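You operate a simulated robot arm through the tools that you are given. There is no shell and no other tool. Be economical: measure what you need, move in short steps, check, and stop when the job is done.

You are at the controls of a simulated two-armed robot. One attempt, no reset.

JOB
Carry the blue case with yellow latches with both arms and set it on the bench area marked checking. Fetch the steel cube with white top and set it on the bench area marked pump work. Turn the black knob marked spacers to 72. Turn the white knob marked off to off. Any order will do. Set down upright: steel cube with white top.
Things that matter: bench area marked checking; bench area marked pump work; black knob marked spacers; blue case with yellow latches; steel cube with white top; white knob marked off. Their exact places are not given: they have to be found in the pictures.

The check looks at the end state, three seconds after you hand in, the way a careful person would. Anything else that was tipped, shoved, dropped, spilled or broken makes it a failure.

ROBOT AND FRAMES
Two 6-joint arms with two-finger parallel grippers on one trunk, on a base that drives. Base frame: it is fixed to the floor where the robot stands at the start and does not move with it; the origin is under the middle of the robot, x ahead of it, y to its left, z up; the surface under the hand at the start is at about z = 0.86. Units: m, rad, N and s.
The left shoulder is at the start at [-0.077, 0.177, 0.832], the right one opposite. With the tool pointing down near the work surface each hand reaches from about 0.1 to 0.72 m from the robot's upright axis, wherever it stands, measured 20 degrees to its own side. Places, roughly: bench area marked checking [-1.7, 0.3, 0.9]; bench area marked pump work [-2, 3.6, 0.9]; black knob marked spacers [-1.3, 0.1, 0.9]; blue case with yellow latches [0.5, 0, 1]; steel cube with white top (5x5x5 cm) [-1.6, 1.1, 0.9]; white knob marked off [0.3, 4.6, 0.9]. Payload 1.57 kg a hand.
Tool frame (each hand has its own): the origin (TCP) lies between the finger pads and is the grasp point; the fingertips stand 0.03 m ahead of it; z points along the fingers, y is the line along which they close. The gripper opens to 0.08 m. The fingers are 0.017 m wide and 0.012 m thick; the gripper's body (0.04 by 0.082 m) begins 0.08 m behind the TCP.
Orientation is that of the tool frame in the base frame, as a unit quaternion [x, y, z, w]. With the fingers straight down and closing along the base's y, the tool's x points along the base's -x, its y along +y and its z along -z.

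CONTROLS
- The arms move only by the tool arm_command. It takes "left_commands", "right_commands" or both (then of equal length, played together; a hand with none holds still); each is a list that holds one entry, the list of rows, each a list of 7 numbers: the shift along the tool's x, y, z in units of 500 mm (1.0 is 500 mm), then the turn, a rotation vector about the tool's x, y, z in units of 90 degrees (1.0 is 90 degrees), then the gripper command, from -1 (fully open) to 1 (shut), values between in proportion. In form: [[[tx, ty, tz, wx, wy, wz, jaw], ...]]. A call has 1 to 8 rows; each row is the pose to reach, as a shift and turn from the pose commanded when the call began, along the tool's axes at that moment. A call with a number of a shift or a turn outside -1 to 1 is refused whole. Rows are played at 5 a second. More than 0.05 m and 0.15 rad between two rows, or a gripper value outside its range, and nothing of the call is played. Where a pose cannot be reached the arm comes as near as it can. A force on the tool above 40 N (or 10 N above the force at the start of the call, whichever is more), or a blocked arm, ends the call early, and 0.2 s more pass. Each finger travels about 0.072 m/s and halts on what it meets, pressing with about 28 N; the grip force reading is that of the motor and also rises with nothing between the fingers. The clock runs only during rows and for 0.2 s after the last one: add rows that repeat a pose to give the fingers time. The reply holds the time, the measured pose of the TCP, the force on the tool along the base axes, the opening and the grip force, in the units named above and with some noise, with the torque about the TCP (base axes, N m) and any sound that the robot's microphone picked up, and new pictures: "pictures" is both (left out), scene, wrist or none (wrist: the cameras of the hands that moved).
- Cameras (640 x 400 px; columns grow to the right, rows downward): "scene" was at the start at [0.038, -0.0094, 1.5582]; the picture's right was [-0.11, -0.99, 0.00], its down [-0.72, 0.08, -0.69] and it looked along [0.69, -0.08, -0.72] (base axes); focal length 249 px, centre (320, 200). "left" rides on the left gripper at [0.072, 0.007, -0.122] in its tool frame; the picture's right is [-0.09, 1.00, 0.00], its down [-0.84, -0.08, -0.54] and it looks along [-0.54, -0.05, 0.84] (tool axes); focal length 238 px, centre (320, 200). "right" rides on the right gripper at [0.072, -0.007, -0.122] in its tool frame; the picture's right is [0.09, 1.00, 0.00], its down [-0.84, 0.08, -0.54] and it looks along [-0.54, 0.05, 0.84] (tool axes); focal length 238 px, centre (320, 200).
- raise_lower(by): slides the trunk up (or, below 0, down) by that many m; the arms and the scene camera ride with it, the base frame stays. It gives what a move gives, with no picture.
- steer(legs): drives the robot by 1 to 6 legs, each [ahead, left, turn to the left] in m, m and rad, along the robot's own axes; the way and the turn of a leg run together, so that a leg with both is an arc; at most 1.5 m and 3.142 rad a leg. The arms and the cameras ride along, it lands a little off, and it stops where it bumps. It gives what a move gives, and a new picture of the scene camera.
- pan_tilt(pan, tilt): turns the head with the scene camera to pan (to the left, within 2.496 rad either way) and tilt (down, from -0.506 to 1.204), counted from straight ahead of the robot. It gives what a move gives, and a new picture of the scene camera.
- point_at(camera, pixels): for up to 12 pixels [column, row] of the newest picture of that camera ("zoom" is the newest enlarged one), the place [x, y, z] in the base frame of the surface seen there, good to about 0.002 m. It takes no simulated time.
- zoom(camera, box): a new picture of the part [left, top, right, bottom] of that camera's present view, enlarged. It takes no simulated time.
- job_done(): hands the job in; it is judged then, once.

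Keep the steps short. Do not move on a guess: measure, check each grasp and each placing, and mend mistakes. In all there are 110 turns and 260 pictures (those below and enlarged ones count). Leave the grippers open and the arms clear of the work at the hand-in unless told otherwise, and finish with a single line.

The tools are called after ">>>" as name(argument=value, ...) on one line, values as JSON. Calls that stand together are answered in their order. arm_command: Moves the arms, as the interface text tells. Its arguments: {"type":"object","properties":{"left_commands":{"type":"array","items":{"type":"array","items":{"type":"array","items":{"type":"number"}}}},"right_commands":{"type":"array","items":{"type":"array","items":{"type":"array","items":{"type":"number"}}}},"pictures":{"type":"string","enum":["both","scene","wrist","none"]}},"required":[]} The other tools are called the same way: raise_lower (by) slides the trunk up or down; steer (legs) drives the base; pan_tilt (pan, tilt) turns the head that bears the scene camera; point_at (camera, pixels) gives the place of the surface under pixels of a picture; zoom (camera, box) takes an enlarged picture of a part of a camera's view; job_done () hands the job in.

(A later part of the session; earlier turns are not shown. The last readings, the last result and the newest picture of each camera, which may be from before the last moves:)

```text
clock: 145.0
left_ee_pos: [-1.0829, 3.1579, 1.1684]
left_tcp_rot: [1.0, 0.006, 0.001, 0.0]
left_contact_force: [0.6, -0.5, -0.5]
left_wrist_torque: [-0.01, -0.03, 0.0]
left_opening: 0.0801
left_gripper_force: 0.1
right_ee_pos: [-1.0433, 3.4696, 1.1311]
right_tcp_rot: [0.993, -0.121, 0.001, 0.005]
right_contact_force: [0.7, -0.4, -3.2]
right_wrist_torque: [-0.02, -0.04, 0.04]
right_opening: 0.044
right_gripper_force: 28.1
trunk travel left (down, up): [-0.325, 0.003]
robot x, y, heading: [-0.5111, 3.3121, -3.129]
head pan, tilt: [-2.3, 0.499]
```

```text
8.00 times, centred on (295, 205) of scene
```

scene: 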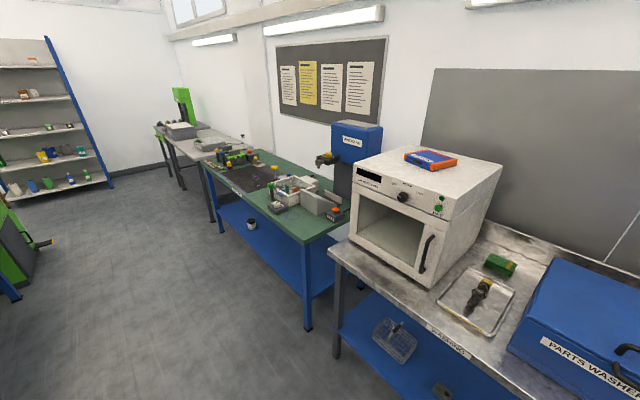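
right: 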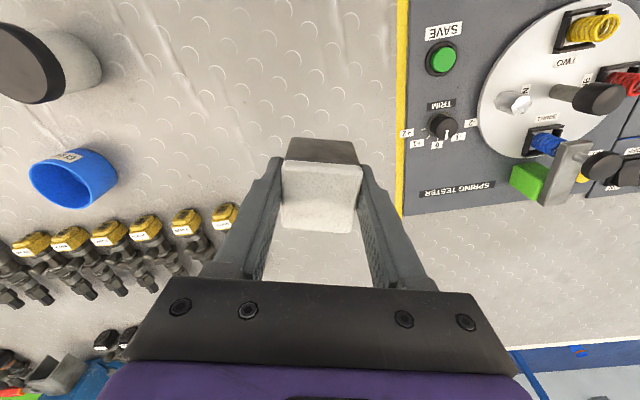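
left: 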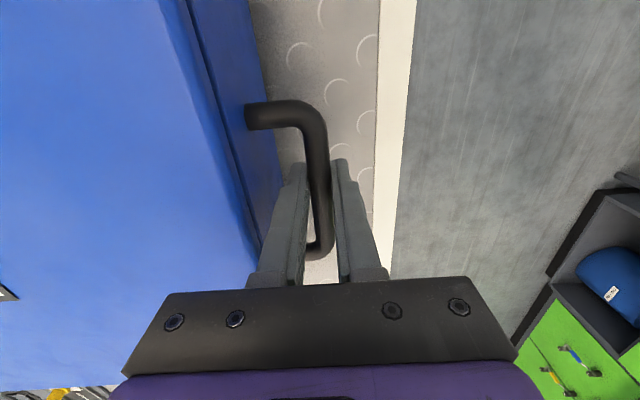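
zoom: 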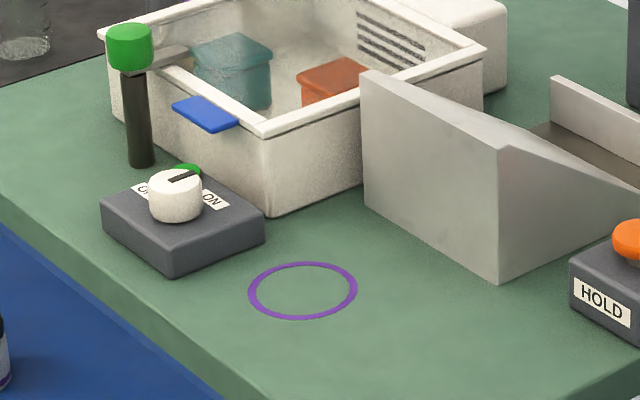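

The knob is at about (0.27,4.565,0.88) on the green table (top ≈0.82). I'll drive there, turn to face it (+x), and use the free left hand.

>>> steer(legs=[[0, -1.1, 0], [0, 0, -1.57], [0, 0, -1.57]])

>>> pan_tilt(pan=0.1, tilt=0.8)

```text
clock: 162.5
left_ee_pos: [0.0291, 4.5639, 1.1677]
left_tcp_rot: [-0.015, 1.0, 0.0, 0.0]
left_contact_force: [-0.3, -0.4, -0.4]
left_wrist_torque: [-0.02, 0.01, -0.02]
left_opening: 0.0799
left_gripper_force: 0.1
right_ee_pos: [-0.004, 4.2511, 1.1307]
right_tcp_rot: [0.113, 0.994, 0.004, -0.002]
right_contact_force: [0.2, 0.8, -2.9]
right_wrist_torque: [0.0, 0.04, 0.02]
right_opening: 0.0438
right_gripper_force: 27.9
trunk travel left (down, up): [-0.325, 0.003]
robot x, y, heading: [-0.5441, 4.3992, 0.026]
head pan, tilt: [-2.3, 0.499]
```

scene: 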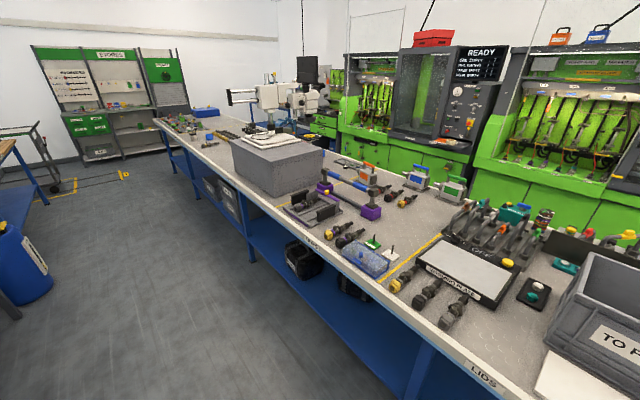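

```text
clock: 164.7
left_ee_pos: [0.0293, 4.5634, 1.1679]
left_tcp_rot: [-0.015, 1.0, 0.001, -0.001]
left_contact_force: [-0.5, 0.4, -0.4]
left_wrist_torque: [-0.01, -0.01, -0.02]
left_opening: 0.08
left_gripper_force: 0.1
right_ee_pos: [-0.0046, 4.2511, 1.1318]
right_tcp_rot: [0.112, 0.994, 0.004, -0.001]
right_contact_force: [-0.4, -0.5, -3.2]
right_wrist_torque: [0.02, 0.03, 0.04]
right_opening: 0.0438
right_gripper_force: 27.3
trunk travel left (down, up): [-0.325, 0.003]
robot x, y, heading: [-0.54, 4.3969, 0.03]
head pan, tilt: [0.099, 0.799]
```

scene: 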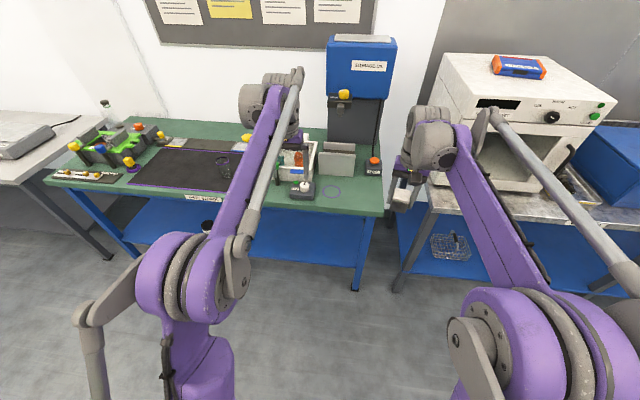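

I'll pull the right hand (with the cube) in by 0.2 m and the left by 0.08, then drive 0.36 ahead.

>>> arm_command(left_commands=[[[0.04, 0, 0, 0, 0, 0, 0], [0.08, 0, 0, 0, 0, 0, 0], [0.12, 0, 0, 0, 0, 0, 0], [0.16, 0, 0, 0, 0, 0, 0], [0.2, 0, 0, 0, 0, 0, 0], [0.2, 0, 0, 0, 0, 0, 0]]], right_commands=[[[0.07, 0, 0, 0, 0, 0, 1], [0.14, 0.01, 0, 0, 0, 0, 1], [0.21, 0.02, 0, 0, 0, 0, 1], [0.28, 0.03, 0, 0, 0, 0, 1], [0.34, 0.04, 0, 0, 0, 0, 1], [0.38, 0.04, 0, 0, 0, 0, 1]]], pictures="none")

>>> steer(legs=[[0, 0, -0.03], [0.36, 0, 0]])

>>> zoom(camera="left", box=[160, 0, 480, 200])

```text
clock: 166.1
left_ee_pos: [-0.0699, 4.5606, 1.1689]
left_tcp_rot: [-0.014, 1.0, -0.001, 0.0]
left_contact_force: [-1.3, 0.4, 0.0]
left_wrist_torque: [-0.02, -0.01, -0.02]
left_opening: 0.0401
left_gripper_force: 0.0
right_ee_pos: [-0.1872, 4.3136, 1.131]
right_tcp_rot: [0.114, 0.993, 0.004, -0.002]
right_contact_force: [0.0, -0.4, -2.5]
right_wrist_torque: [0.0, 0.0, 0.01]
right_opening: 0.0441
right_gripper_force: 28.2
trunk travel left (down, up): [-0.325, 0.003]
robot x, y, heading: [-0.5406, 4.3984, 0.029]
head pan, tilt: [0.099, 0.799]
```

```text
clock: 168.8
left_ee_pos: [0.2921, 4.551, 1.1695]
left_tcp_rot: [-0.004, 1.0, 0.001, 0.0]
left_contact_force: [0.0, 0.8, -0.8]
left_wrist_torque: [-0.01, 0.02, 0.02]
left_opening: 0.0401
left_gripper_force: 0.0
right_ee_pos: [0.1706, 4.3061, 1.131]
right_tcp_rot: [0.124, 0.992, 0.005, -0.001]
right_contact_force: [-0.3, 0.1, -2.8]
right_wrist_torque: [0.0, 0.0, -0.02]
right_opening: 0.044
right_gripper_force: 28.2
trunk travel left (down, up): [-0.325, 0.003]
robot x, y, heading: [-0.1847, 4.4016, 0.009]
head pan, tilt: [0.099, 0.799]
```

scene: 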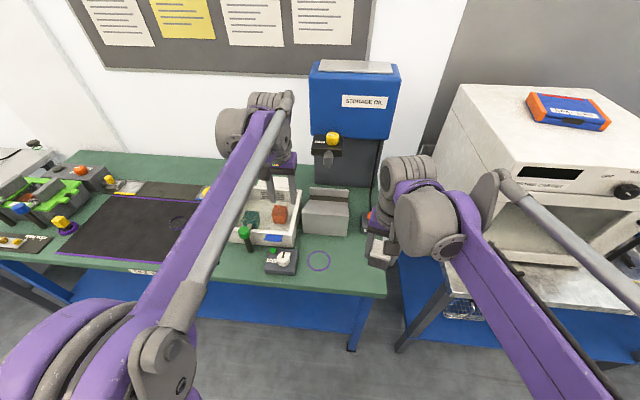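

```text
2.00 times, centred on (320, 100) of left
```

zoom: 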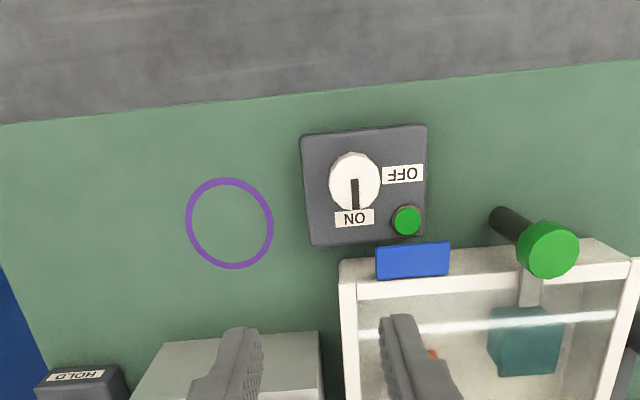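

The pointer is at ON (straight ahead, +x) and OFF is at +y. I'll measure the details.

>>> point_at(camera="zoom", pixels=[[354, 183], [355, 205], [355, 181], [355, 217], [402, 174], [333, 180], [379, 182], [355, 155], [330, 235], [545, 245], [411, 257], [406, 218]])

>>> zoom(camera="scene", box=[255, 235, 315, 275])

```text
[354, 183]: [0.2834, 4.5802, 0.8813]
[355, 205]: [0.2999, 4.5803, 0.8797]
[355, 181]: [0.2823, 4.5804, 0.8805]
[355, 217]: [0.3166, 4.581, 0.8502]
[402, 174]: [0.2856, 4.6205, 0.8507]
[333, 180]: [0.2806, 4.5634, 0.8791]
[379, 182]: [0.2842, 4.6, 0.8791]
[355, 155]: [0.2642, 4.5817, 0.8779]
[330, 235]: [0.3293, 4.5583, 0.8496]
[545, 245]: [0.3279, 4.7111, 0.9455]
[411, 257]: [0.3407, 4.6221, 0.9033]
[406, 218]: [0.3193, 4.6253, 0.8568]
```

```text
10.00 times, centred on (285, 255) of scene
```

zoom: 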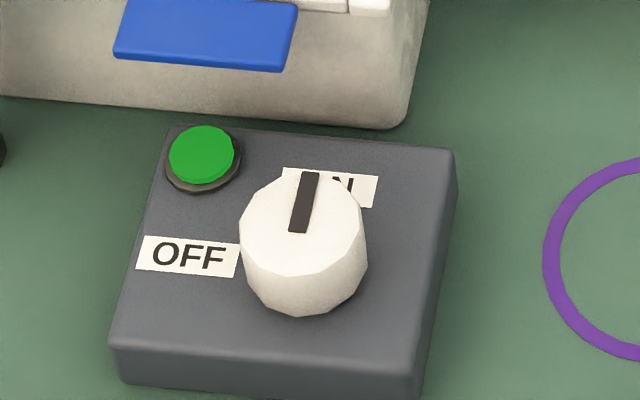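

Knob centre (0.2825,4.5815), radius ≈0.018, top 0.880. It needs about 90° anticlockwise. The left hand goes above it, pre-turned 27° clockwise.

>>> arm_command(left_commands=[[[0.005, 0.02, 0.06, 0, 0, 0.06, -0.2], [0.01, 0.04, 0.13, 0, 0, 0.12, -0.35], [0.019, 0.061, 0.2, 0, 0, 0.18, -0.35], [0.019, 0.061, 0.28, 0, 0, 0.24, -0.35], [0.019, 0.061, 0.36, 0, 0, 0.3, -0.35], [0.019, 0.061, 0.43, 0, 0, 0.3, -0.35], [0.019, 0.061, 0.43, 0, 0, 0.3, -0.35]]], pictures="both")

```text
clock: 170.4
left_ee_pos: [0.2826, 4.582, 0.9547]
left_tcp_rot: [0.231, 0.973, 0.0, 0.0]
left_contact_force: [-0.1, 0.4, 0.0]
left_wrist_torque: [-0.01, -0.03, -0.03]
left_opening: 0.054
left_gripper_force: 0.2
right_ee_pos: [0.1709, 4.3063, 1.1313]
right_tcp_rot: [0.124, 0.992, 0.004, -0.001]
right_contact_force: [-0.6, -0.3, -2.9]
right_wrist_torque: [0.01, -0.01, 0.0]
right_opening: 0.0436
right_gripper_force: 28.0
trunk travel left (down, up): [-0.325, 0.003]
robot x, y, heading: [-0.1827, 4.403, 0.007]
head pan, tilt: [0.099, 0.799]
```

scene: 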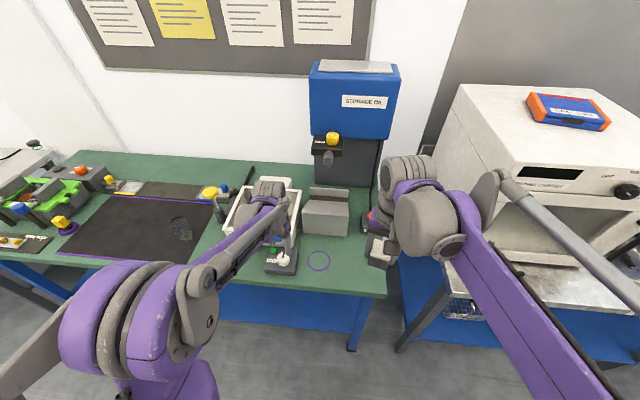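
left: 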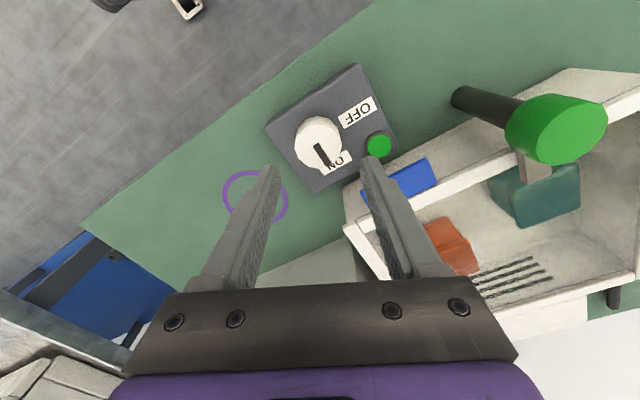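

The right finger would pass close to the green button, so I'll turn back by 0.15, narrow the opening a little, then descend and grip.

>>> arm_command(left_commands=[[[0, 0, 0, 0, 0, -0.08, -0.25], [0, 0, 0, 0, 0, -0.15, -0.25], [0, 0, 0.05, 0, 0, -0.15, -0.25], [0, 0, 0.09, 0, 0, -0.15, -0.25], [0, 0, 0.125, 0, 0, -0.15, -0.25], [0, 0, 0.125, 0, 0, -0.15, 0.4], [0, 0, 0.125, 0, 0, -0.15, 1], [0, 0, 0.125, 0, 0, -0.15, 1]]], pictures="wrist")

```text
clock: 172.2
left_ee_pos: [0.2837, 4.5801, 0.891]
left_tcp_rot: [0.115, 0.993, 0.0, 0.0]
left_contact_force: [-0.1, -13.0, -0.5]
left_wrist_torque: [-0.51, -0.19, 0.0]
left_opening: 0.0404
left_gripper_force: 44.9
right_ee_pos: [0.172, 4.3048, 1.1309]
right_tcp_rot: [0.124, 0.992, 0.006, -0.002]
right_contact_force: [-0.1, 0.4, -3.5]
right_wrist_torque: [0.0, 0.02, 0.01]
right_opening: 0.0438
right_gripper_force: 27.1
trunk travel left (down, up): [-0.325, 0.003]
robot x, y, heading: [-0.184, 4.4027, 0.012]
head pan, tilt: [0.099, 0.799]
```

left: 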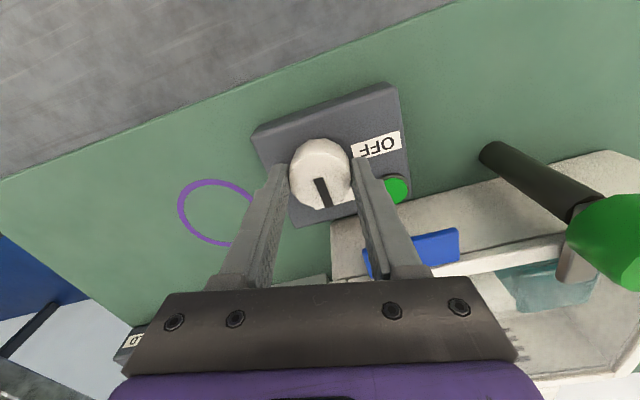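

Gripped. Turning anticlockwise, first 67.5°.

>>> arm_command(left_commands=[[[0, 0, 0, 0, 0, -0.094, 1], [0, 0, 0, 0, 0, -0.188, 1], [0, 0, 0, 0, 0, -0.282, 1], [0, 0, 0, 0, 0, -0.376, 1], [0, 0, 0, 0, 0, -0.47, 1], [0, 0, 0, 0, 0, -0.564, 1], [0, 0, 0, 0, 0, -0.658, 1], [0, 0, 0, 0, 0, -0.75, 1]]], pictures="wrist")

```text
clock: 174.0
left_ee_pos: [0.2827, 4.5793, 0.8911]
left_tcp_rot: [-0.458, 0.889, 0.001, -0.001]
left_contact_force: [-2.9, -26.2, -17.7]
left_wrist_torque: [-0.06, -0.33, 0.01]
left_opening: 0.0403
left_gripper_force: 45.0
right_ee_pos: [0.1716, 4.3032, 1.1309]
right_tcp_rot: [0.124, 0.992, 0.006, -0.002]
right_contact_force: [-0.1, 1.2, -3.4]
right_wrist_torque: [-0.03, 0.01, 0.02]
right_opening: 0.0439
right_gripper_force: 28.1
trunk travel left (down, up): [-0.325, 0.003]
robot x, y, heading: [-0.1824, 4.4005, 0.003]
head pan, tilt: [0.099, 0.799]
```

left: 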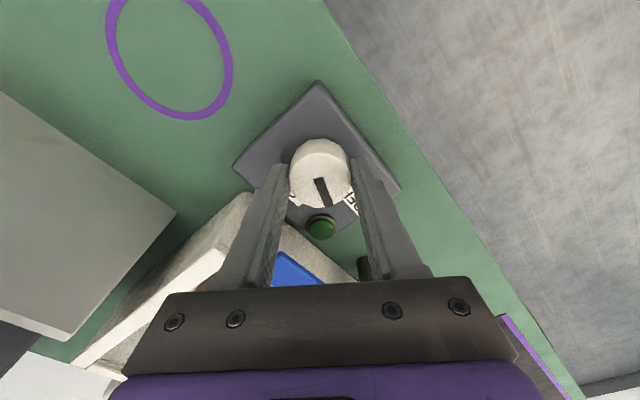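

The knob turns with the hand. I'll ease 1.5 mm toward -y and turn the last 21°.

>>> arm_command(left_commands=[[[0.0024, -0.0017, 0, 0, 0, 0, 1], [0.0024, -0.0017, 0, 0, 0, -0.08, 1], [0.0024, -0.0017, 0, 0, 0, -0.16, 1], [0.0024, -0.0017, 0, 0, 0, -0.235, 1], [0.0024, -0.0017, 0, 0, 0, -0.235, 1]]], pictures="wrist")

```text
clock: 175.2
left_ee_pos: [0.2838, 4.5783, 0.8909]
left_tcp_rot: [-0.613, 0.79, 0.0, -0.001]
left_contact_force: [-6.2, -15.7, -21.3]
left_wrist_torque: [-1.28, 0.16, -0.31]
left_opening: 0.0403
left_gripper_force: 45.3
right_ee_pos: [0.1725, 4.3056, 1.1298]
right_tcp_rot: [0.124, 0.992, 0.006, -0.002]
right_contact_force: [-0.4, 0.0, -3.6]
right_wrist_torque: [0.0, -0.01, 0.05]
right_opening: 0.0439
right_gripper_force: 28.1
trunk travel left (down, up): [-0.325, 0.003]
robot x, y, heading: [-0.1804, 4.4018, 0.007]
head pan, tilt: [0.099, 0.799]
```

left: 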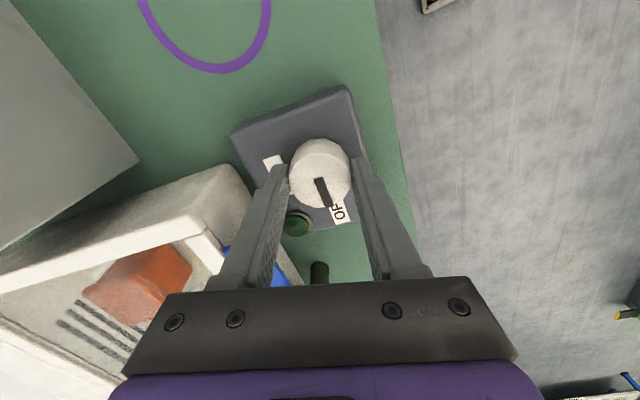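

The pointer is at OFF. I'll open, lift straight up, and check.

>>> arm_command(left_commands=[[[0, 0, 0, 0, 0, 0, 0], [0, 0, 0, 0, 0, 0, -0.25], [0, 0, -0.05, 0, 0, 0, -0.25], [0, 0, -0.12, 0, 0, 0, -0.25], [0, 0, -0.21, 0, 0, 0, -0.25], [0, 0, -0.3, 0, 0, 0, -0.25], [0, 0, -0.4, 0, 0, 0, -0.25], [0, 0, -0.5, 0, 0, 0, -0.25]]], pictures="scene")

>>> zoom(camera="scene", box=[255, 235, 315, 275])

>>> point_at(camera="zoom", pixels=[[300, 220], [260, 225], [190, 255], [305, 180], [300, 265], [245, 230], [365, 225]])

```text
clock: 177.0
left_ee_pos: [0.2831, 4.5799, 1.1417]
left_tcp_rot: [-0.611, 0.791, -0.001, 0.0]
left_contact_force: [0.5, -0.7, -0.5]
left_wrist_torque: [0.01, -0.01, 0.0]
left_opening: 0.0504
left_gripper_force: 0.1
right_ee_pos: [0.1712, 4.3066, 1.1312]
right_tcp_rot: [0.124, 0.992, 0.004, -0.001]
right_contact_force: [0.5, 0.0, -3.1]
right_wrist_torque: [0.03, 0.02, 0.02]
right_opening: 0.044
right_gripper_force: 28.2
trunk travel left (down, up): [-0.325, 0.003]
robot x, y, heading: [-0.1819, 4.4026, 0.003]
head pan, tilt: [0.099, 0.799]
```

scene: 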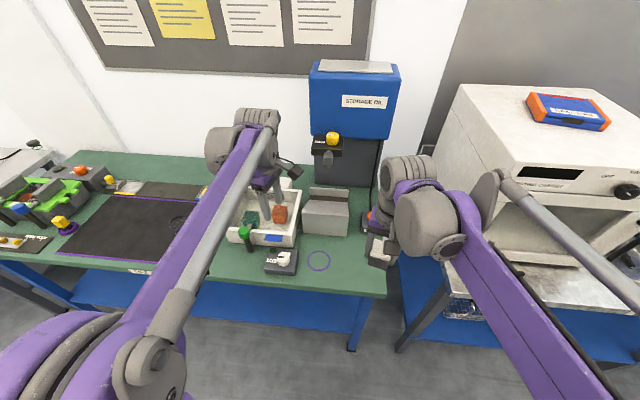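

```text
10.00 times, centred on (285, 255) of scene
```

zoom: 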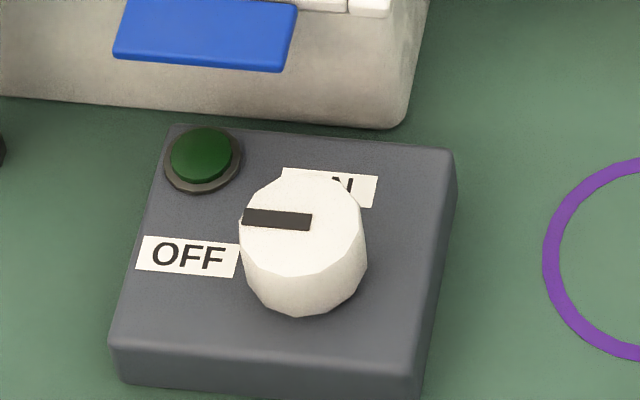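

```text
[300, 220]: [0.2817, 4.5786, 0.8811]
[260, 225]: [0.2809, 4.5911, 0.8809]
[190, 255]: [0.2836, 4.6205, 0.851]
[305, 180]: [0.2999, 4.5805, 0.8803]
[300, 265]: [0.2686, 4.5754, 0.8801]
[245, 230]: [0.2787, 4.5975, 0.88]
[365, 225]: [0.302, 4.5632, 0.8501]
```

The knob is at OFF (its pointer is parallel to the block edge) and the green lamp went dark. I'll turn the left hand back, back off into the aisle, and look north-west for a route to the far side.

>>> arm_command(left_commands=[[[0, 0, -0.02, 0, 0, 0.094, -0.25], [0, 0, -0.04, 0, 0, 0.188, -0.25], [0, 0, -0.04, 0, 0, 0.282, -0.25], [0, 0, -0.04, 0, 0, 0.376, -0.25], [0, 0, -0.04, 0, 0, 0.47, -0.25], [0, 0, -0.04, 0, 0, 0.564, -0.25], [0, 0, -0.04, 0, 0, 0.658, -0.5], [0, 0, -0.04, 0, 0, 0.75, -1]]], pictures="none")

>>> steer(legs=[[-0.3, 0, 0]])

>>> pan_tilt(pan=2.1, tilt=0.4)

>>> point_at(camera="scene", pixels=[[320, 200], [320, 280], [240, 200], [400, 200], [160, 250], [480, 200]])

```text
clock: 178.8
left_ee_pos: [0.2835, 4.5801, 1.1612]
left_tcp_rot: [-0.069, 0.998, 0.0, 0.001]
left_contact_force: [-0.4, 0.1, -0.6]
left_wrist_torque: [0.0, 0.0, 0.0]
left_opening: 0.0799
left_gripper_force: 0.2
right_ee_pos: [0.1706, 4.3069, 1.1302]
right_tcp_rot: [0.124, 0.992, 0.005, -0.001]
right_contact_force: [0.0, 0.1, -3.6]
right_wrist_torque: [-0.01, 0.0, 0.03]
right_opening: 0.0439
right_gripper_force: 28.3
trunk travel left (down, up): [-0.325, 0.003]
robot x, y, heading: [-0.179, 4.4035, 0.014]
head pan, tilt: [0.099, 0.799]
```

```text
clock: 180.8
left_ee_pos: [-0.01, 4.5803, 1.1614]
left_tcp_rot: [-0.072, 0.997, -0.001, 0.0]
left_contact_force: [0.2, -0.5, -0.2]
left_wrist_torque: [0.03, -0.03, -0.04]
left_opening: 0.0799
left_gripper_force: 0.0
right_ee_pos: [-0.1211, 4.3052, 1.1314]
right_tcp_rot: [0.123, 0.992, 0.005, -0.002]
right_contact_force: [0.2, 0.3, -2.4]
right_wrist_torque: [0.0, 0.0, -0.03]
right_opening: 0.0439
right_gripper_force: 28.2
trunk travel left (down, up): [-0.325, 0.003]
robot x, y, heading: [-0.475, 4.3985, 0.006]
head pan, tilt: [0.099, 0.799]
```

scene: 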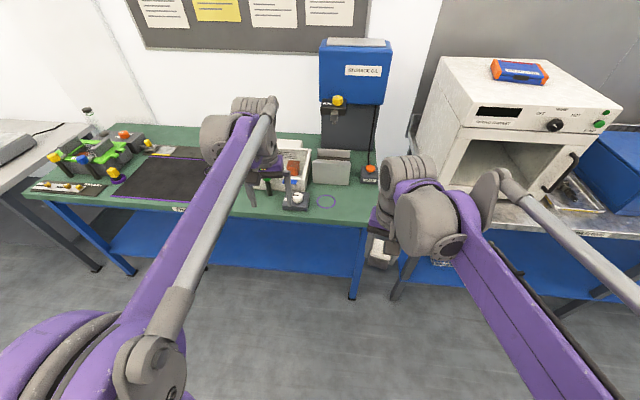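

```text
clock: 182.8
left_ee_pos: [-0.0119, 4.5792, 1.1612]
left_tcp_rot: [-0.071, 0.997, 0.0, 0.0]
left_contact_force: [-0.7, 1.3, 0.3]
left_wrist_torque: [0.02, -0.01, 0.0]
left_opening: 0.0799
left_gripper_force: 0.0
right_ee_pos: [-0.1229, 4.3054, 1.1315]
right_tcp_rot: [0.122, 0.993, 0.004, -0.001]
right_contact_force: [0.2, -0.5, -3.1]
right_wrist_torque: [-0.02, -0.01, 0.0]
right_opening: 0.0439
right_gripper_force: 28.2
trunk travel left (down, up): [-0.325, 0.003]
robot x, y, heading: [-0.477, 4.3962, 0.007]
head pan, tilt: [2.1, 0.4]
```

scene: 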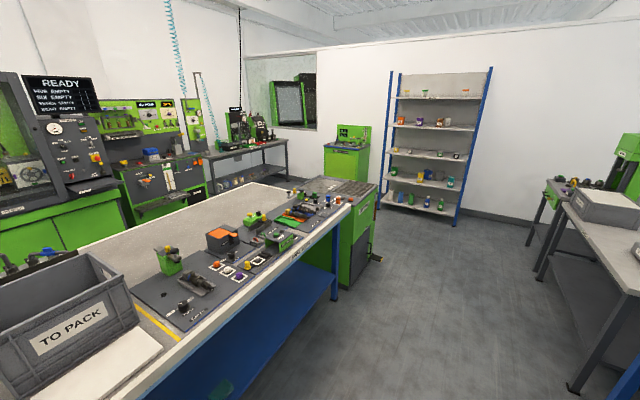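

```text
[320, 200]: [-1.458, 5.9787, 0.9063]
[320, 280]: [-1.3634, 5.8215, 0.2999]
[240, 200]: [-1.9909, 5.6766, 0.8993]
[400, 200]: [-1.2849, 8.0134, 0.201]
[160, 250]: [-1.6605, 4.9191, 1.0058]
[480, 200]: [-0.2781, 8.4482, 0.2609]
```

>>> point_at(camera="scene", pixels=[[372, 260], [340, 175], [360, 180], [385, 205], [290, 178], [235, 190], [190, 205], [130, 225], [60, 245], [30, 200], [268, 185], [345, 190]])

>>> zoom(camera="scene", box=[180, 110, 420, 260])

```text
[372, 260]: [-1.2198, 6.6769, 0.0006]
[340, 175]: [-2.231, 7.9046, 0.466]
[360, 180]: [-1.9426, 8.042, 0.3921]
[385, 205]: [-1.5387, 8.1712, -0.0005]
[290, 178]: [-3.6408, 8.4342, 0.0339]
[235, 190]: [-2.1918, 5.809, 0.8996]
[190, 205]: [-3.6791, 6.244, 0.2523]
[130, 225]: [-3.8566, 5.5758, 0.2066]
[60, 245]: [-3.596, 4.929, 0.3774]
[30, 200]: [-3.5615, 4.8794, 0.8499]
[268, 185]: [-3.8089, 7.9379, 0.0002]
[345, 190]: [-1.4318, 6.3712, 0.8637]
```

```text
2.67 times, centred on (300, 185) of scene
```

zoom: 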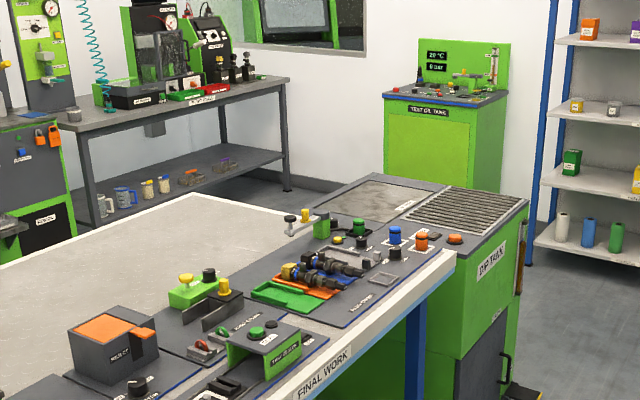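

There's a passage at y≈7.3 between the dip tank (to y 6.68) and the test-oil tank (y≈7.9). My heading (+x) already suits the far side, so I'll strafe left to y≈7.28 and look backward.

>>> steer(legs=[[-0.05, 0, -0.006], [0, 1.44, 0], [0, 1.44, 0]])

>>> pan_tilt(pan=2.49, tilt=0.6)

```text
clock: 208.5
left_ee_pos: [-0.0055, 7.4463, 1.1607]
left_tcp_rot: [-0.056, 0.998, 0.0, -0.001]
left_contact_force: [-0.1, -0.1, -0.2]
left_wrist_torque: [-0.01, 0.04, 0.01]
left_opening: 0.0799
left_gripper_force: 0.1
right_ee_pos: [-0.1255, 7.1753, 1.1313]
right_tcp_rot: [0.138, 0.99, 0.005, -0.001]
right_contact_force: [0.2, -0.4, -3.6]
right_wrist_torque: [0.02, 0.02, 0.01]
right_opening: 0.0438
right_gripper_force: 28.0
trunk travel left (down, up): [-0.325, 0.003]
robot x, y, heading: [-0.4751, 7.2803, -0.025]
head pan, tilt: [2.1, 0.4]
```

scene: 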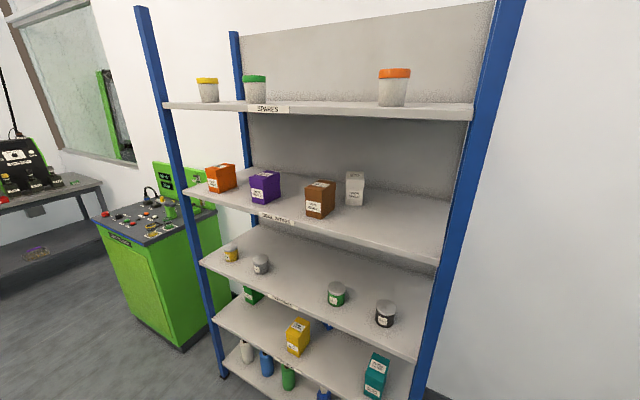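

```text
clock: 209.3
left_ee_pos: [-0.0057, 7.4457, 1.1615]
left_tcp_rot: [-0.056, 0.998, 0.0, 0.0]
left_contact_force: [-0.6, 0.1, -0.2]
left_wrist_torque: [-0.04, 0.0, 0.02]
left_opening: 0.0802
left_gripper_force: 0.1
right_ee_pos: [-0.127, 7.1761, 1.132]
right_tcp_rot: [0.138, 0.99, 0.004, -0.001]
right_contact_force: [0.1, -0.1, -3.6]
right_wrist_torque: [0.01, 0.01, -0.01]
right_opening: 0.044
right_gripper_force: 28.0
trunk travel left (down, up): [-0.325, 0.003]
robot x, y, heading: [-0.474, 7.2795, -0.023]
head pan, tilt: [2.491, 0.6]
```

scene: 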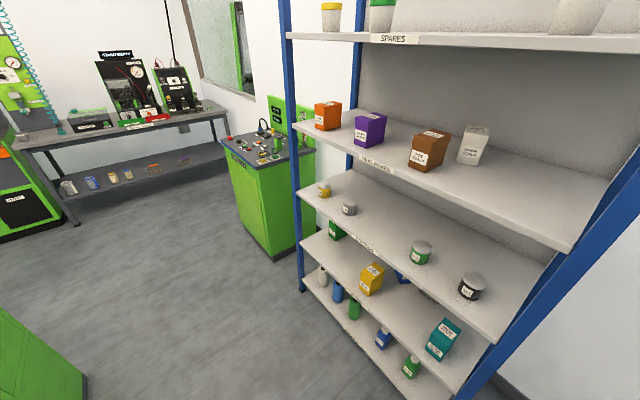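

>>> point_at(camera="scene", pixels=[[302, 290], [290, 120], [272, 258], [235, 150], [82, 378], [440, 398], [25, 330], [75, 225], [575, 245]])

```text
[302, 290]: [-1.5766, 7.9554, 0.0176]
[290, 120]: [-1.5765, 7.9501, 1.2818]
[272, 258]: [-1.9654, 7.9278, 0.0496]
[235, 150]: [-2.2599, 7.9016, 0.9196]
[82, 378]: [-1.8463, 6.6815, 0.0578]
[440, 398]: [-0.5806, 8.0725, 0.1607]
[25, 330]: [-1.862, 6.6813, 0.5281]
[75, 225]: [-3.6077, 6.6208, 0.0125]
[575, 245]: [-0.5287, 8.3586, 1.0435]
```

The gap is y 6.68–7.90 and I'm centred in it. I'll back up 2.38 m to the far aisle.

>>> steer(legs=[[0, 0, 0.024], [-1.19, 0, 0], [-1.19, 0, 0]])

>>> pan_tilt(pan=-1.2, tilt=0.5)

```text
clock: 221.2
left_ee_pos: [-2.3417, 7.4837, 1.1621]
left_tcp_rot: [-0.043, 0.999, 0.0, -0.001]
left_contact_force: [0.0, -0.1, -0.4]
left_wrist_torque: [0.03, 0.04, 0.03]
left_opening: 0.0796
left_gripper_force: 0.0
right_ee_pos: [-2.4674, 7.2171, 1.131]
right_tcp_rot: [0.15, 0.989, 0.005, 0.0]
right_contact_force: [0.1, 0.5, -3.6]
right_wrist_torque: [-0.01, 0.01, -0.01]
right_opening: 0.0439
right_gripper_force: 27.7
trunk travel left (down, up): [-0.325, 0.003]
robot x, y, heading: [-2.8142, 7.3264, -0.044]
head pan, tilt: [2.491, 0.6]
```

scene: 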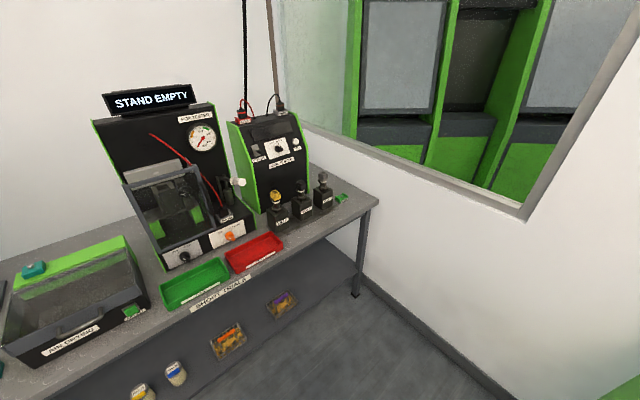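

```text
clock: 224.3
left_ee_pos: [-2.3417, 7.4854, 1.1604]
left_tcp_rot: [-0.044, 0.999, 0.0, 0.001]
left_contact_force: [-0.2, -0.4, -0.1]
left_wrist_torque: [0.0, 0.01, 0.0]
left_opening: 0.0798
left_gripper_force: 0.0
right_ee_pos: [-2.4685, 7.2171, 1.1307]
right_tcp_rot: [0.15, 0.989, 0.005, -0.001]
right_contact_force: [-0.2, 0.0, -2.2]
right_wrist_torque: [0.0, 0.06, 0.0]
right_opening: 0.0438
right_gripper_force: 28.4
trunk travel left (down, up): [-0.325, 0.003]
robot x, y, heading: [-2.8141, 7.3296, -0.048]
head pan, tilt: [-1.201, 0.499]
```

scene: 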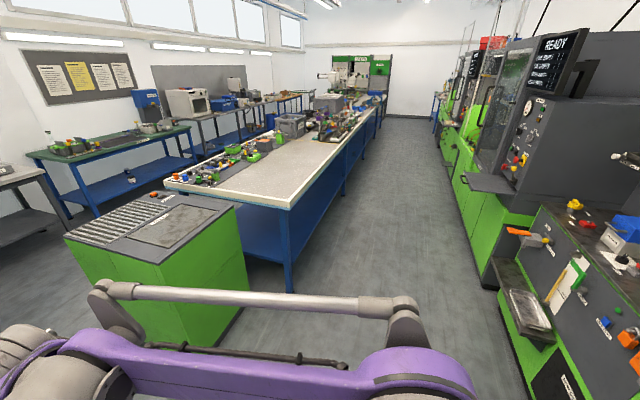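

>>> point_at(camera="scene", pixels=[[466, 178], [498, 305], [462, 235], [290, 205], [240, 300], [510, 350], [520, 232], [440, 170], [345, 165]])

```text
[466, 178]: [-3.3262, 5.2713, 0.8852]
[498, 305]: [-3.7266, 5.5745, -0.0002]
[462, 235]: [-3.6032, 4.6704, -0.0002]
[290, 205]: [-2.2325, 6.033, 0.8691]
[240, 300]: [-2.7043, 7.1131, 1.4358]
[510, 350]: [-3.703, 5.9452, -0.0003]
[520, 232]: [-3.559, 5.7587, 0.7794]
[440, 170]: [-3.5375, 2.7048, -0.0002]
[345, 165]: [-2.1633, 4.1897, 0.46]
```

The far aisle is clear (x -2.23 to -3.33). I'll correct the heading and strafe right 3.6 m.

>>> steer(legs=[[0, 0, 0.046], [0, -1.25, 0], [0, -1.25, 0], [0, -1.15, 0]])

>>> pan_tilt(pan=0.0, tilt=0.75)

```text
clock: 256.6
left_ee_pos: [-2.329, 3.8603, 1.1615]
left_tcp_rot: [-0.071, 0.997, 0.001, -0.001]
left_contact_force: [0.4, 0.5, -0.1]
left_wrist_torque: [-0.01, -0.03, 0.0]
left_opening: 0.0799
left_gripper_force: 0.0
right_ee_pos: [-2.4395, 3.586, 1.1308]
right_tcp_rot: [0.122, 0.993, 0.005, -0.001]
right_contact_force: [0.6, -0.7, -3.5]
right_wrist_torque: [0.01, 0.01, -0.02]
right_opening: 0.044
right_gripper_force: 28.0
trunk travel left (down, up): [-0.325, 0.003]
robot x, y, heading: [-2.7926, 3.6796, 0.011]
head pan, tilt: [-1.201, 0.499]
```

scene: 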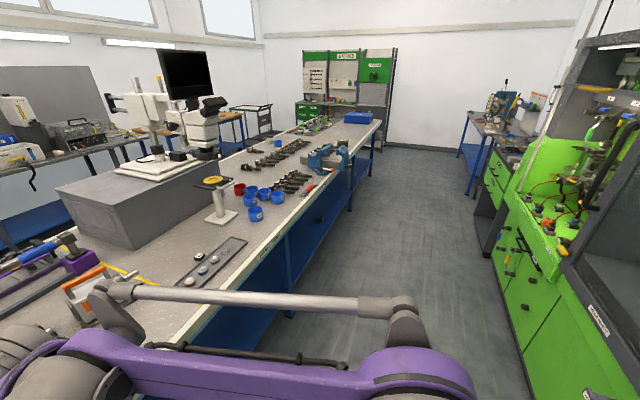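

```text
clock: 258.0
left_ee_pos: [-2.3289, 3.8585, 1.1611]
left_tcp_rot: [-0.072, 0.997, 0.001, 0.0]
left_contact_force: [0.2, 0.6, 0.5]
left_wrist_torque: [0.02, -0.01, -0.02]
left_opening: 0.08
left_gripper_force: 0.0
right_ee_pos: [-2.4402, 3.5852, 1.1322]
right_tcp_rot: [0.121, 0.993, 0.004, -0.002]
right_contact_force: [0.1, -0.1, -2.0]
right_wrist_torque: [-0.01, 0.03, 0.01]
right_opening: 0.0439
right_gripper_force: 28.4
trunk travel left (down, up): [-0.325, 0.003]
robot x, y, heading: [-2.7933, 3.6802, 0.011]
head pan, tilt: [0.0, 0.75]
```

scene: 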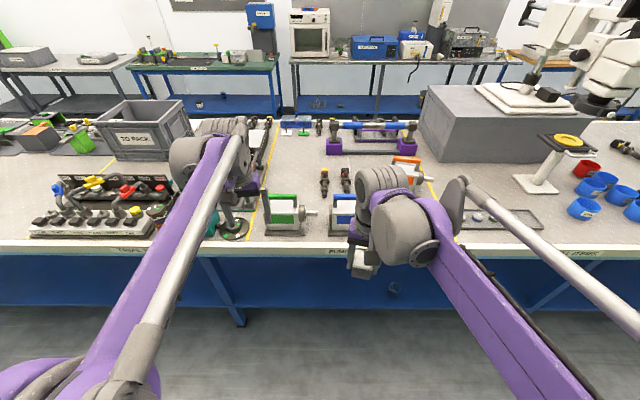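

The PUMP WORK label is on this edge, around (340,252). I'll enlarge to find a free spot between the yellow lines.

>>> zoom(camera="scene", box=[220, 100, 460, 260])

>>> point_at(camera="scene", pixels=[[290, 180], [290, 165], [300, 150], [324, 190], [324, 170], [345, 190], [285, 205], [343, 205], [333, 150], [260, 180], [428, 200], [265, 230]])

```text
2.50 times, centred on (340, 180) of scene
```

zoom: 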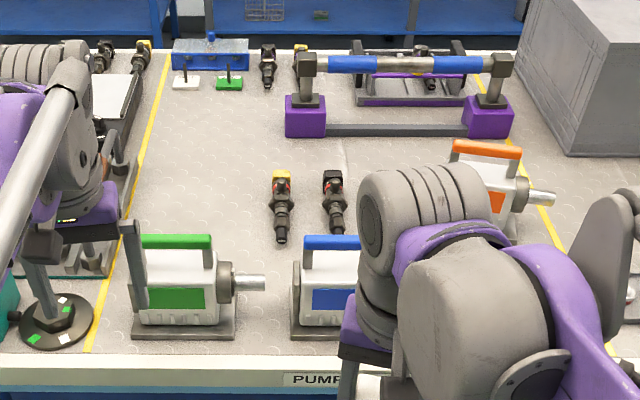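

```text
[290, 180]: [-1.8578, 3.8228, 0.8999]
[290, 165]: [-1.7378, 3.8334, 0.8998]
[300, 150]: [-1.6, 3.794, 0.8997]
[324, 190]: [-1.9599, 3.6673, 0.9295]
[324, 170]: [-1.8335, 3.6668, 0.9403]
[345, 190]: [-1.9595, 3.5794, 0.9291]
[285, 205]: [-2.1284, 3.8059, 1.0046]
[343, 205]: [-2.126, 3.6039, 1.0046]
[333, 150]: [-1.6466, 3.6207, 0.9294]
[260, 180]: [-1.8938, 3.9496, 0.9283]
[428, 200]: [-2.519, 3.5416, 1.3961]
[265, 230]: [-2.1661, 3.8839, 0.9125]
```

The spot around (-1.9,3.82) is free (left of the valves, behind the green pump). I'll raise the left hand, strafe left 0.28, and go ahead 0.27.

>>> arm_command(left_commands=[[[0.05, 0, -0.07, 0, 0, 0, -1], [0.1, 0, -0.14, 0, 0, 0, -1], [0.15, 0, -0.2, 0, 0, 0, -1]]], pictures="none")

>>> steer(legs=[[0, 0.28, 0], [0.27, 0, -0.011]])

>>> zoom(camera="scene", box=[270, 120, 510, 270])

```text
clock: 258.8
left_ee_pos: [-2.404, 3.8485, 1.2619]
left_tcp_rot: [-0.073, 0.997, -0.001, 0.0]
left_contact_force: [0.0, 0.5, 0.0]
left_wrist_torque: [0.02, 0.01, -0.01]
left_opening: 0.0798
left_gripper_force: 0.0
right_ee_pos: [-2.4395, 3.5848, 1.1304]
right_tcp_rot: [0.122, 0.993, 0.005, -0.001]
right_contact_force: [-0.2, -0.2, -3.0]
right_wrist_torque: [-0.02, -0.01, 0.04]
right_opening: 0.0443
right_gripper_force: 28.2
trunk travel left (down, up): [-0.325, 0.003]
robot x, y, heading: [-2.7894, 3.6811, 0.01]
head pan, tilt: [0.0, 0.75]
```

```text
clock: 263.4
left_ee_pos: [-2.1381, 4.1395, 1.2619]
left_tcp_rot: [-0.071, 0.997, 0.001, 0.0]
left_contact_force: [0.1, 0.1, 0.5]
left_wrist_torque: [-0.02, 0.01, -0.03]
left_opening: 0.0802
left_gripper_force: 0.0
right_ee_pos: [-2.1751, 3.8749, 1.1314]
right_tcp_rot: [0.124, 0.992, 0.004, -0.002]
right_contact_force: [-0.7, -0.4, -3.2]
right_wrist_torque: [-0.02, 0.02, 0.0]
right_opening: 0.0438
right_gripper_force: 27.8
trunk travel left (down, up): [-0.325, 0.003]
robot x, y, heading: [-2.526, 3.9685, 0.009]
head pan, tilt: [0.0, 0.75]
```

scene: 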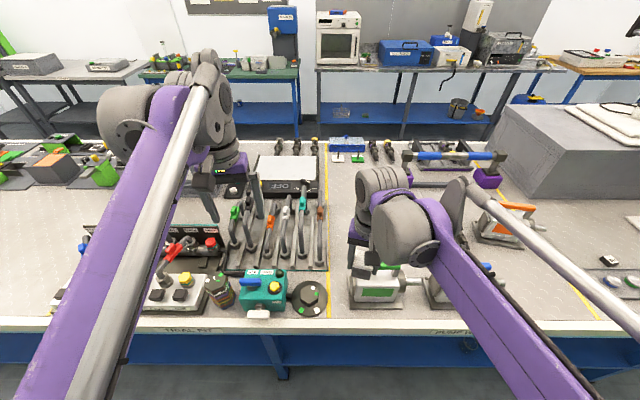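

```text
2.67 times, centred on (390, 195) of scene
```

zoom: 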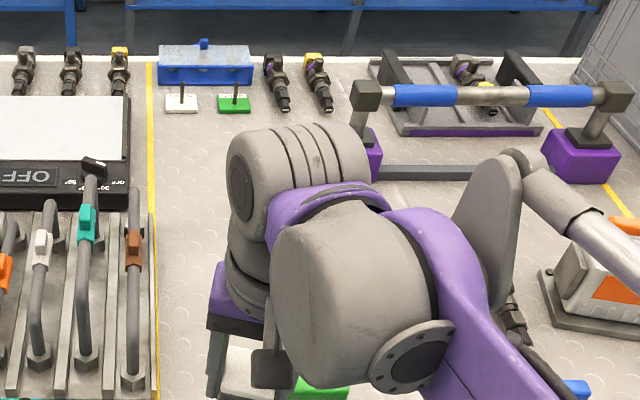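

I'll extend the right hand over (-1.92,3.83) at the same height.

>>> arm_command(right_commands=[[[-0.08, 0.006, 0, 0, 0, 0, 1], [-0.16, 0.012, 0, 0, 0, 0, 1], [-0.25, 0.02, 0, 0, 0, 0, 1], [-0.34, 0.026, 0, 0, 0, 0, 1], [-0.43, 0.032, 0, 0, 0, 0, 1], [-0.516, 0.038, 0, 0, 0, 0, 1], [-0.516, 0.038, 0, 0, 0, 0, 1]]], pictures="both")

```text
clock: 265.1
left_ee_pos: [-2.1381, 4.1399, 1.2618]
left_tcp_rot: [-0.071, 0.998, -0.001, 0.0]
left_contact_force: [-0.5, 0.2, 0.0]
left_wrist_torque: [-0.02, -0.03, 0.01]
left_opening: 0.0801
left_gripper_force: 0.0
right_ee_pos: [-1.9195, 3.83, 1.1321]
right_tcp_rot: [0.123, 0.992, 0.005, -0.001]
right_contact_force: [0.7, 0.6, -3.0]
right_wrist_torque: [-0.02, 0.0, 0.01]
right_opening: 0.044
right_gripper_force: 27.9
trunk travel left (down, up): [-0.325, 0.003]
robot x, y, heading: [-2.5288, 3.9706, 0.009]
head pan, tilt: [0.0, 0.75]
```

scene: 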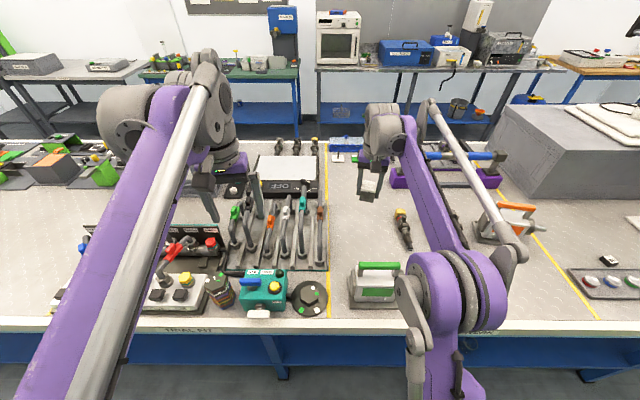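
right: 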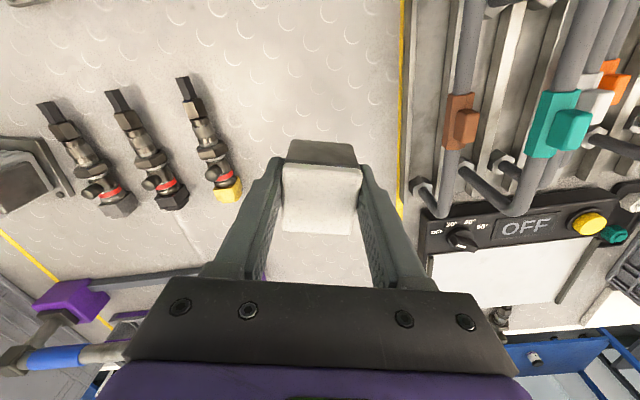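

Clear below. I'll shift 20 mm back toward me and lower the cube to just above the bench.

>>> arm_command(right_commands=[[[0.02, 0, 0.06, 0, 0, 0, 1], [0.04, 0, 0.14, 0, 0, 0, 1], [0.04, 0, 0.22, 0, 0, 0, 1], [0.04, 0, 0.29, 0, 0, 0, 1], [0.04, 0, 0.34, 0, 0, 0, 1], [0.04, 0, 0.365, 0, 0, 0, 1], [0.04, 0, 0.375, 0, 0, 0, 1], [0.04, 0, 0.38, 0, 0, 0, 1]]], pictures="both")

```text
clock: 266.9
left_ee_pos: [-2.1373, 4.1404, 1.2627]
left_tcp_rot: [-0.07, 0.998, 0.0, -0.001]
left_contact_force: [-0.2, 0.3, 0.1]
left_wrist_torque: [0.01, 0.0, 0.01]
left_opening: 0.0801
left_gripper_force: 0.0
right_ee_pos: [-1.939, 3.8359, 0.9415]
right_tcp_rot: [0.124, 0.992, 0.004, -0.001]
right_contact_force: [1.2, 0.0, 3.8]
right_wrist_torque: [-0.28, -0.2, 0.01]
right_opening: 0.044
right_gripper_force: 28.0
trunk travel left (down, up): [-0.325, 0.003]
robot x, y, heading: [-2.5325, 3.9687, 0.012]
head pan, tilt: [0.0, 0.75]
```

scene: 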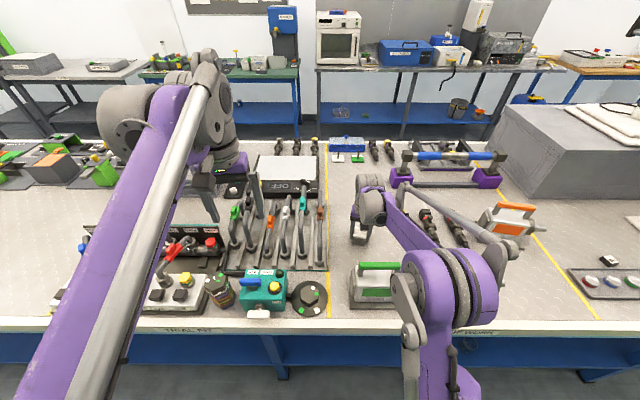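
right: 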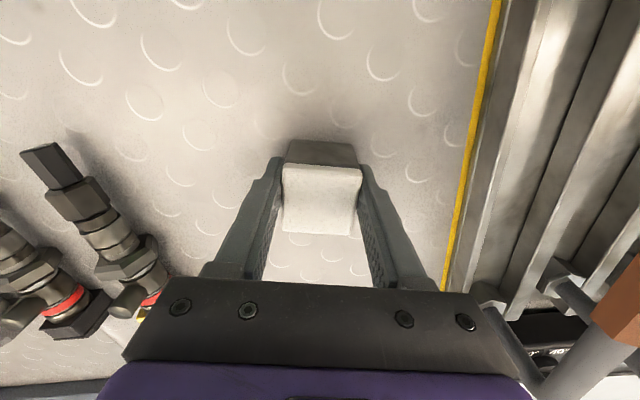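

The cube touches the bench (the force changed from -3 to +3.8). I'll open and rise straight up.

>>> arm_command(right_commands=[[[0, 0, 0, 0, 0, 0, -0.4], [0, 0, 0, 0, 0, 0, -0.8], [0, 0, -0.05, 0, 0, 0, -0.8], [0, 0, -0.13, 0, 0, 0, -0.8], [0, 0, -0.22, 0, 0, 0, -0.8], [0, 0, -0.31, 0, 0, 0, -1], [0, 0, -0.4, 0, 0, 0, -1], [0, 0, -0.48, 0, 0, 0, -1]]], pictures="both")

```text
clock: 268.6
left_ee_pos: [-2.1387, 4.1404, 1.2614]
left_tcp_rot: [-0.071, 0.998, 0.0, 0.0]
left_contact_force: [-0.4, 1.2, -0.4]
left_wrist_torque: [-0.03, 0.01, 0.01]
left_opening: 0.08
left_gripper_force: 0.0
right_ee_pos: [-1.9391, 3.8346, 1.182]
right_tcp_rot: [0.123, 0.992, 0.005, -0.001]
right_contact_force: [-0.8, -0.3, -0.2]
right_wrist_torque: [-0.02, 0.01, -0.01]
right_opening: 0.0798
right_gripper_force: 0.0
trunk travel left (down, up): [-0.325, 0.003]
robot x, y, heading: [-2.5302, 3.9713, 0.011]
head pan, tilt: [0.0, 0.75]
```

scene: 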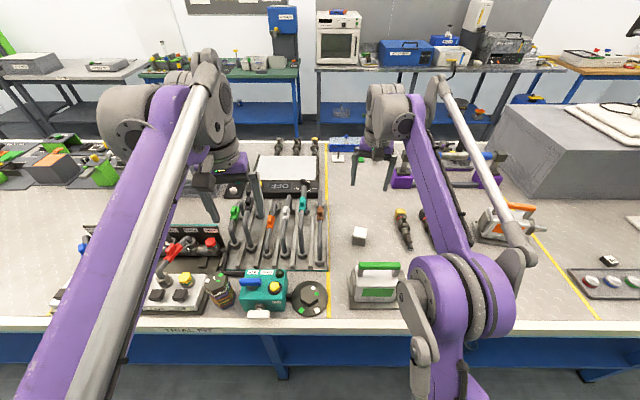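
right: 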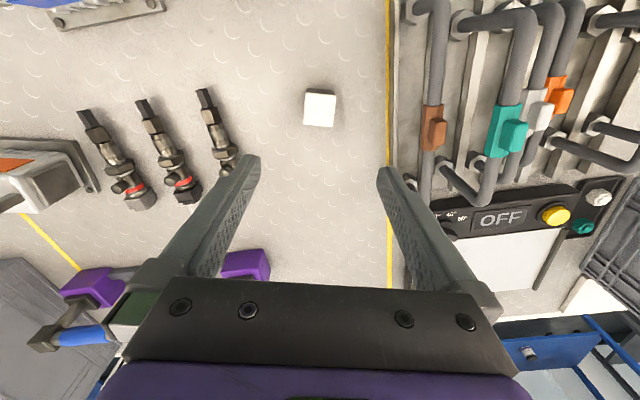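

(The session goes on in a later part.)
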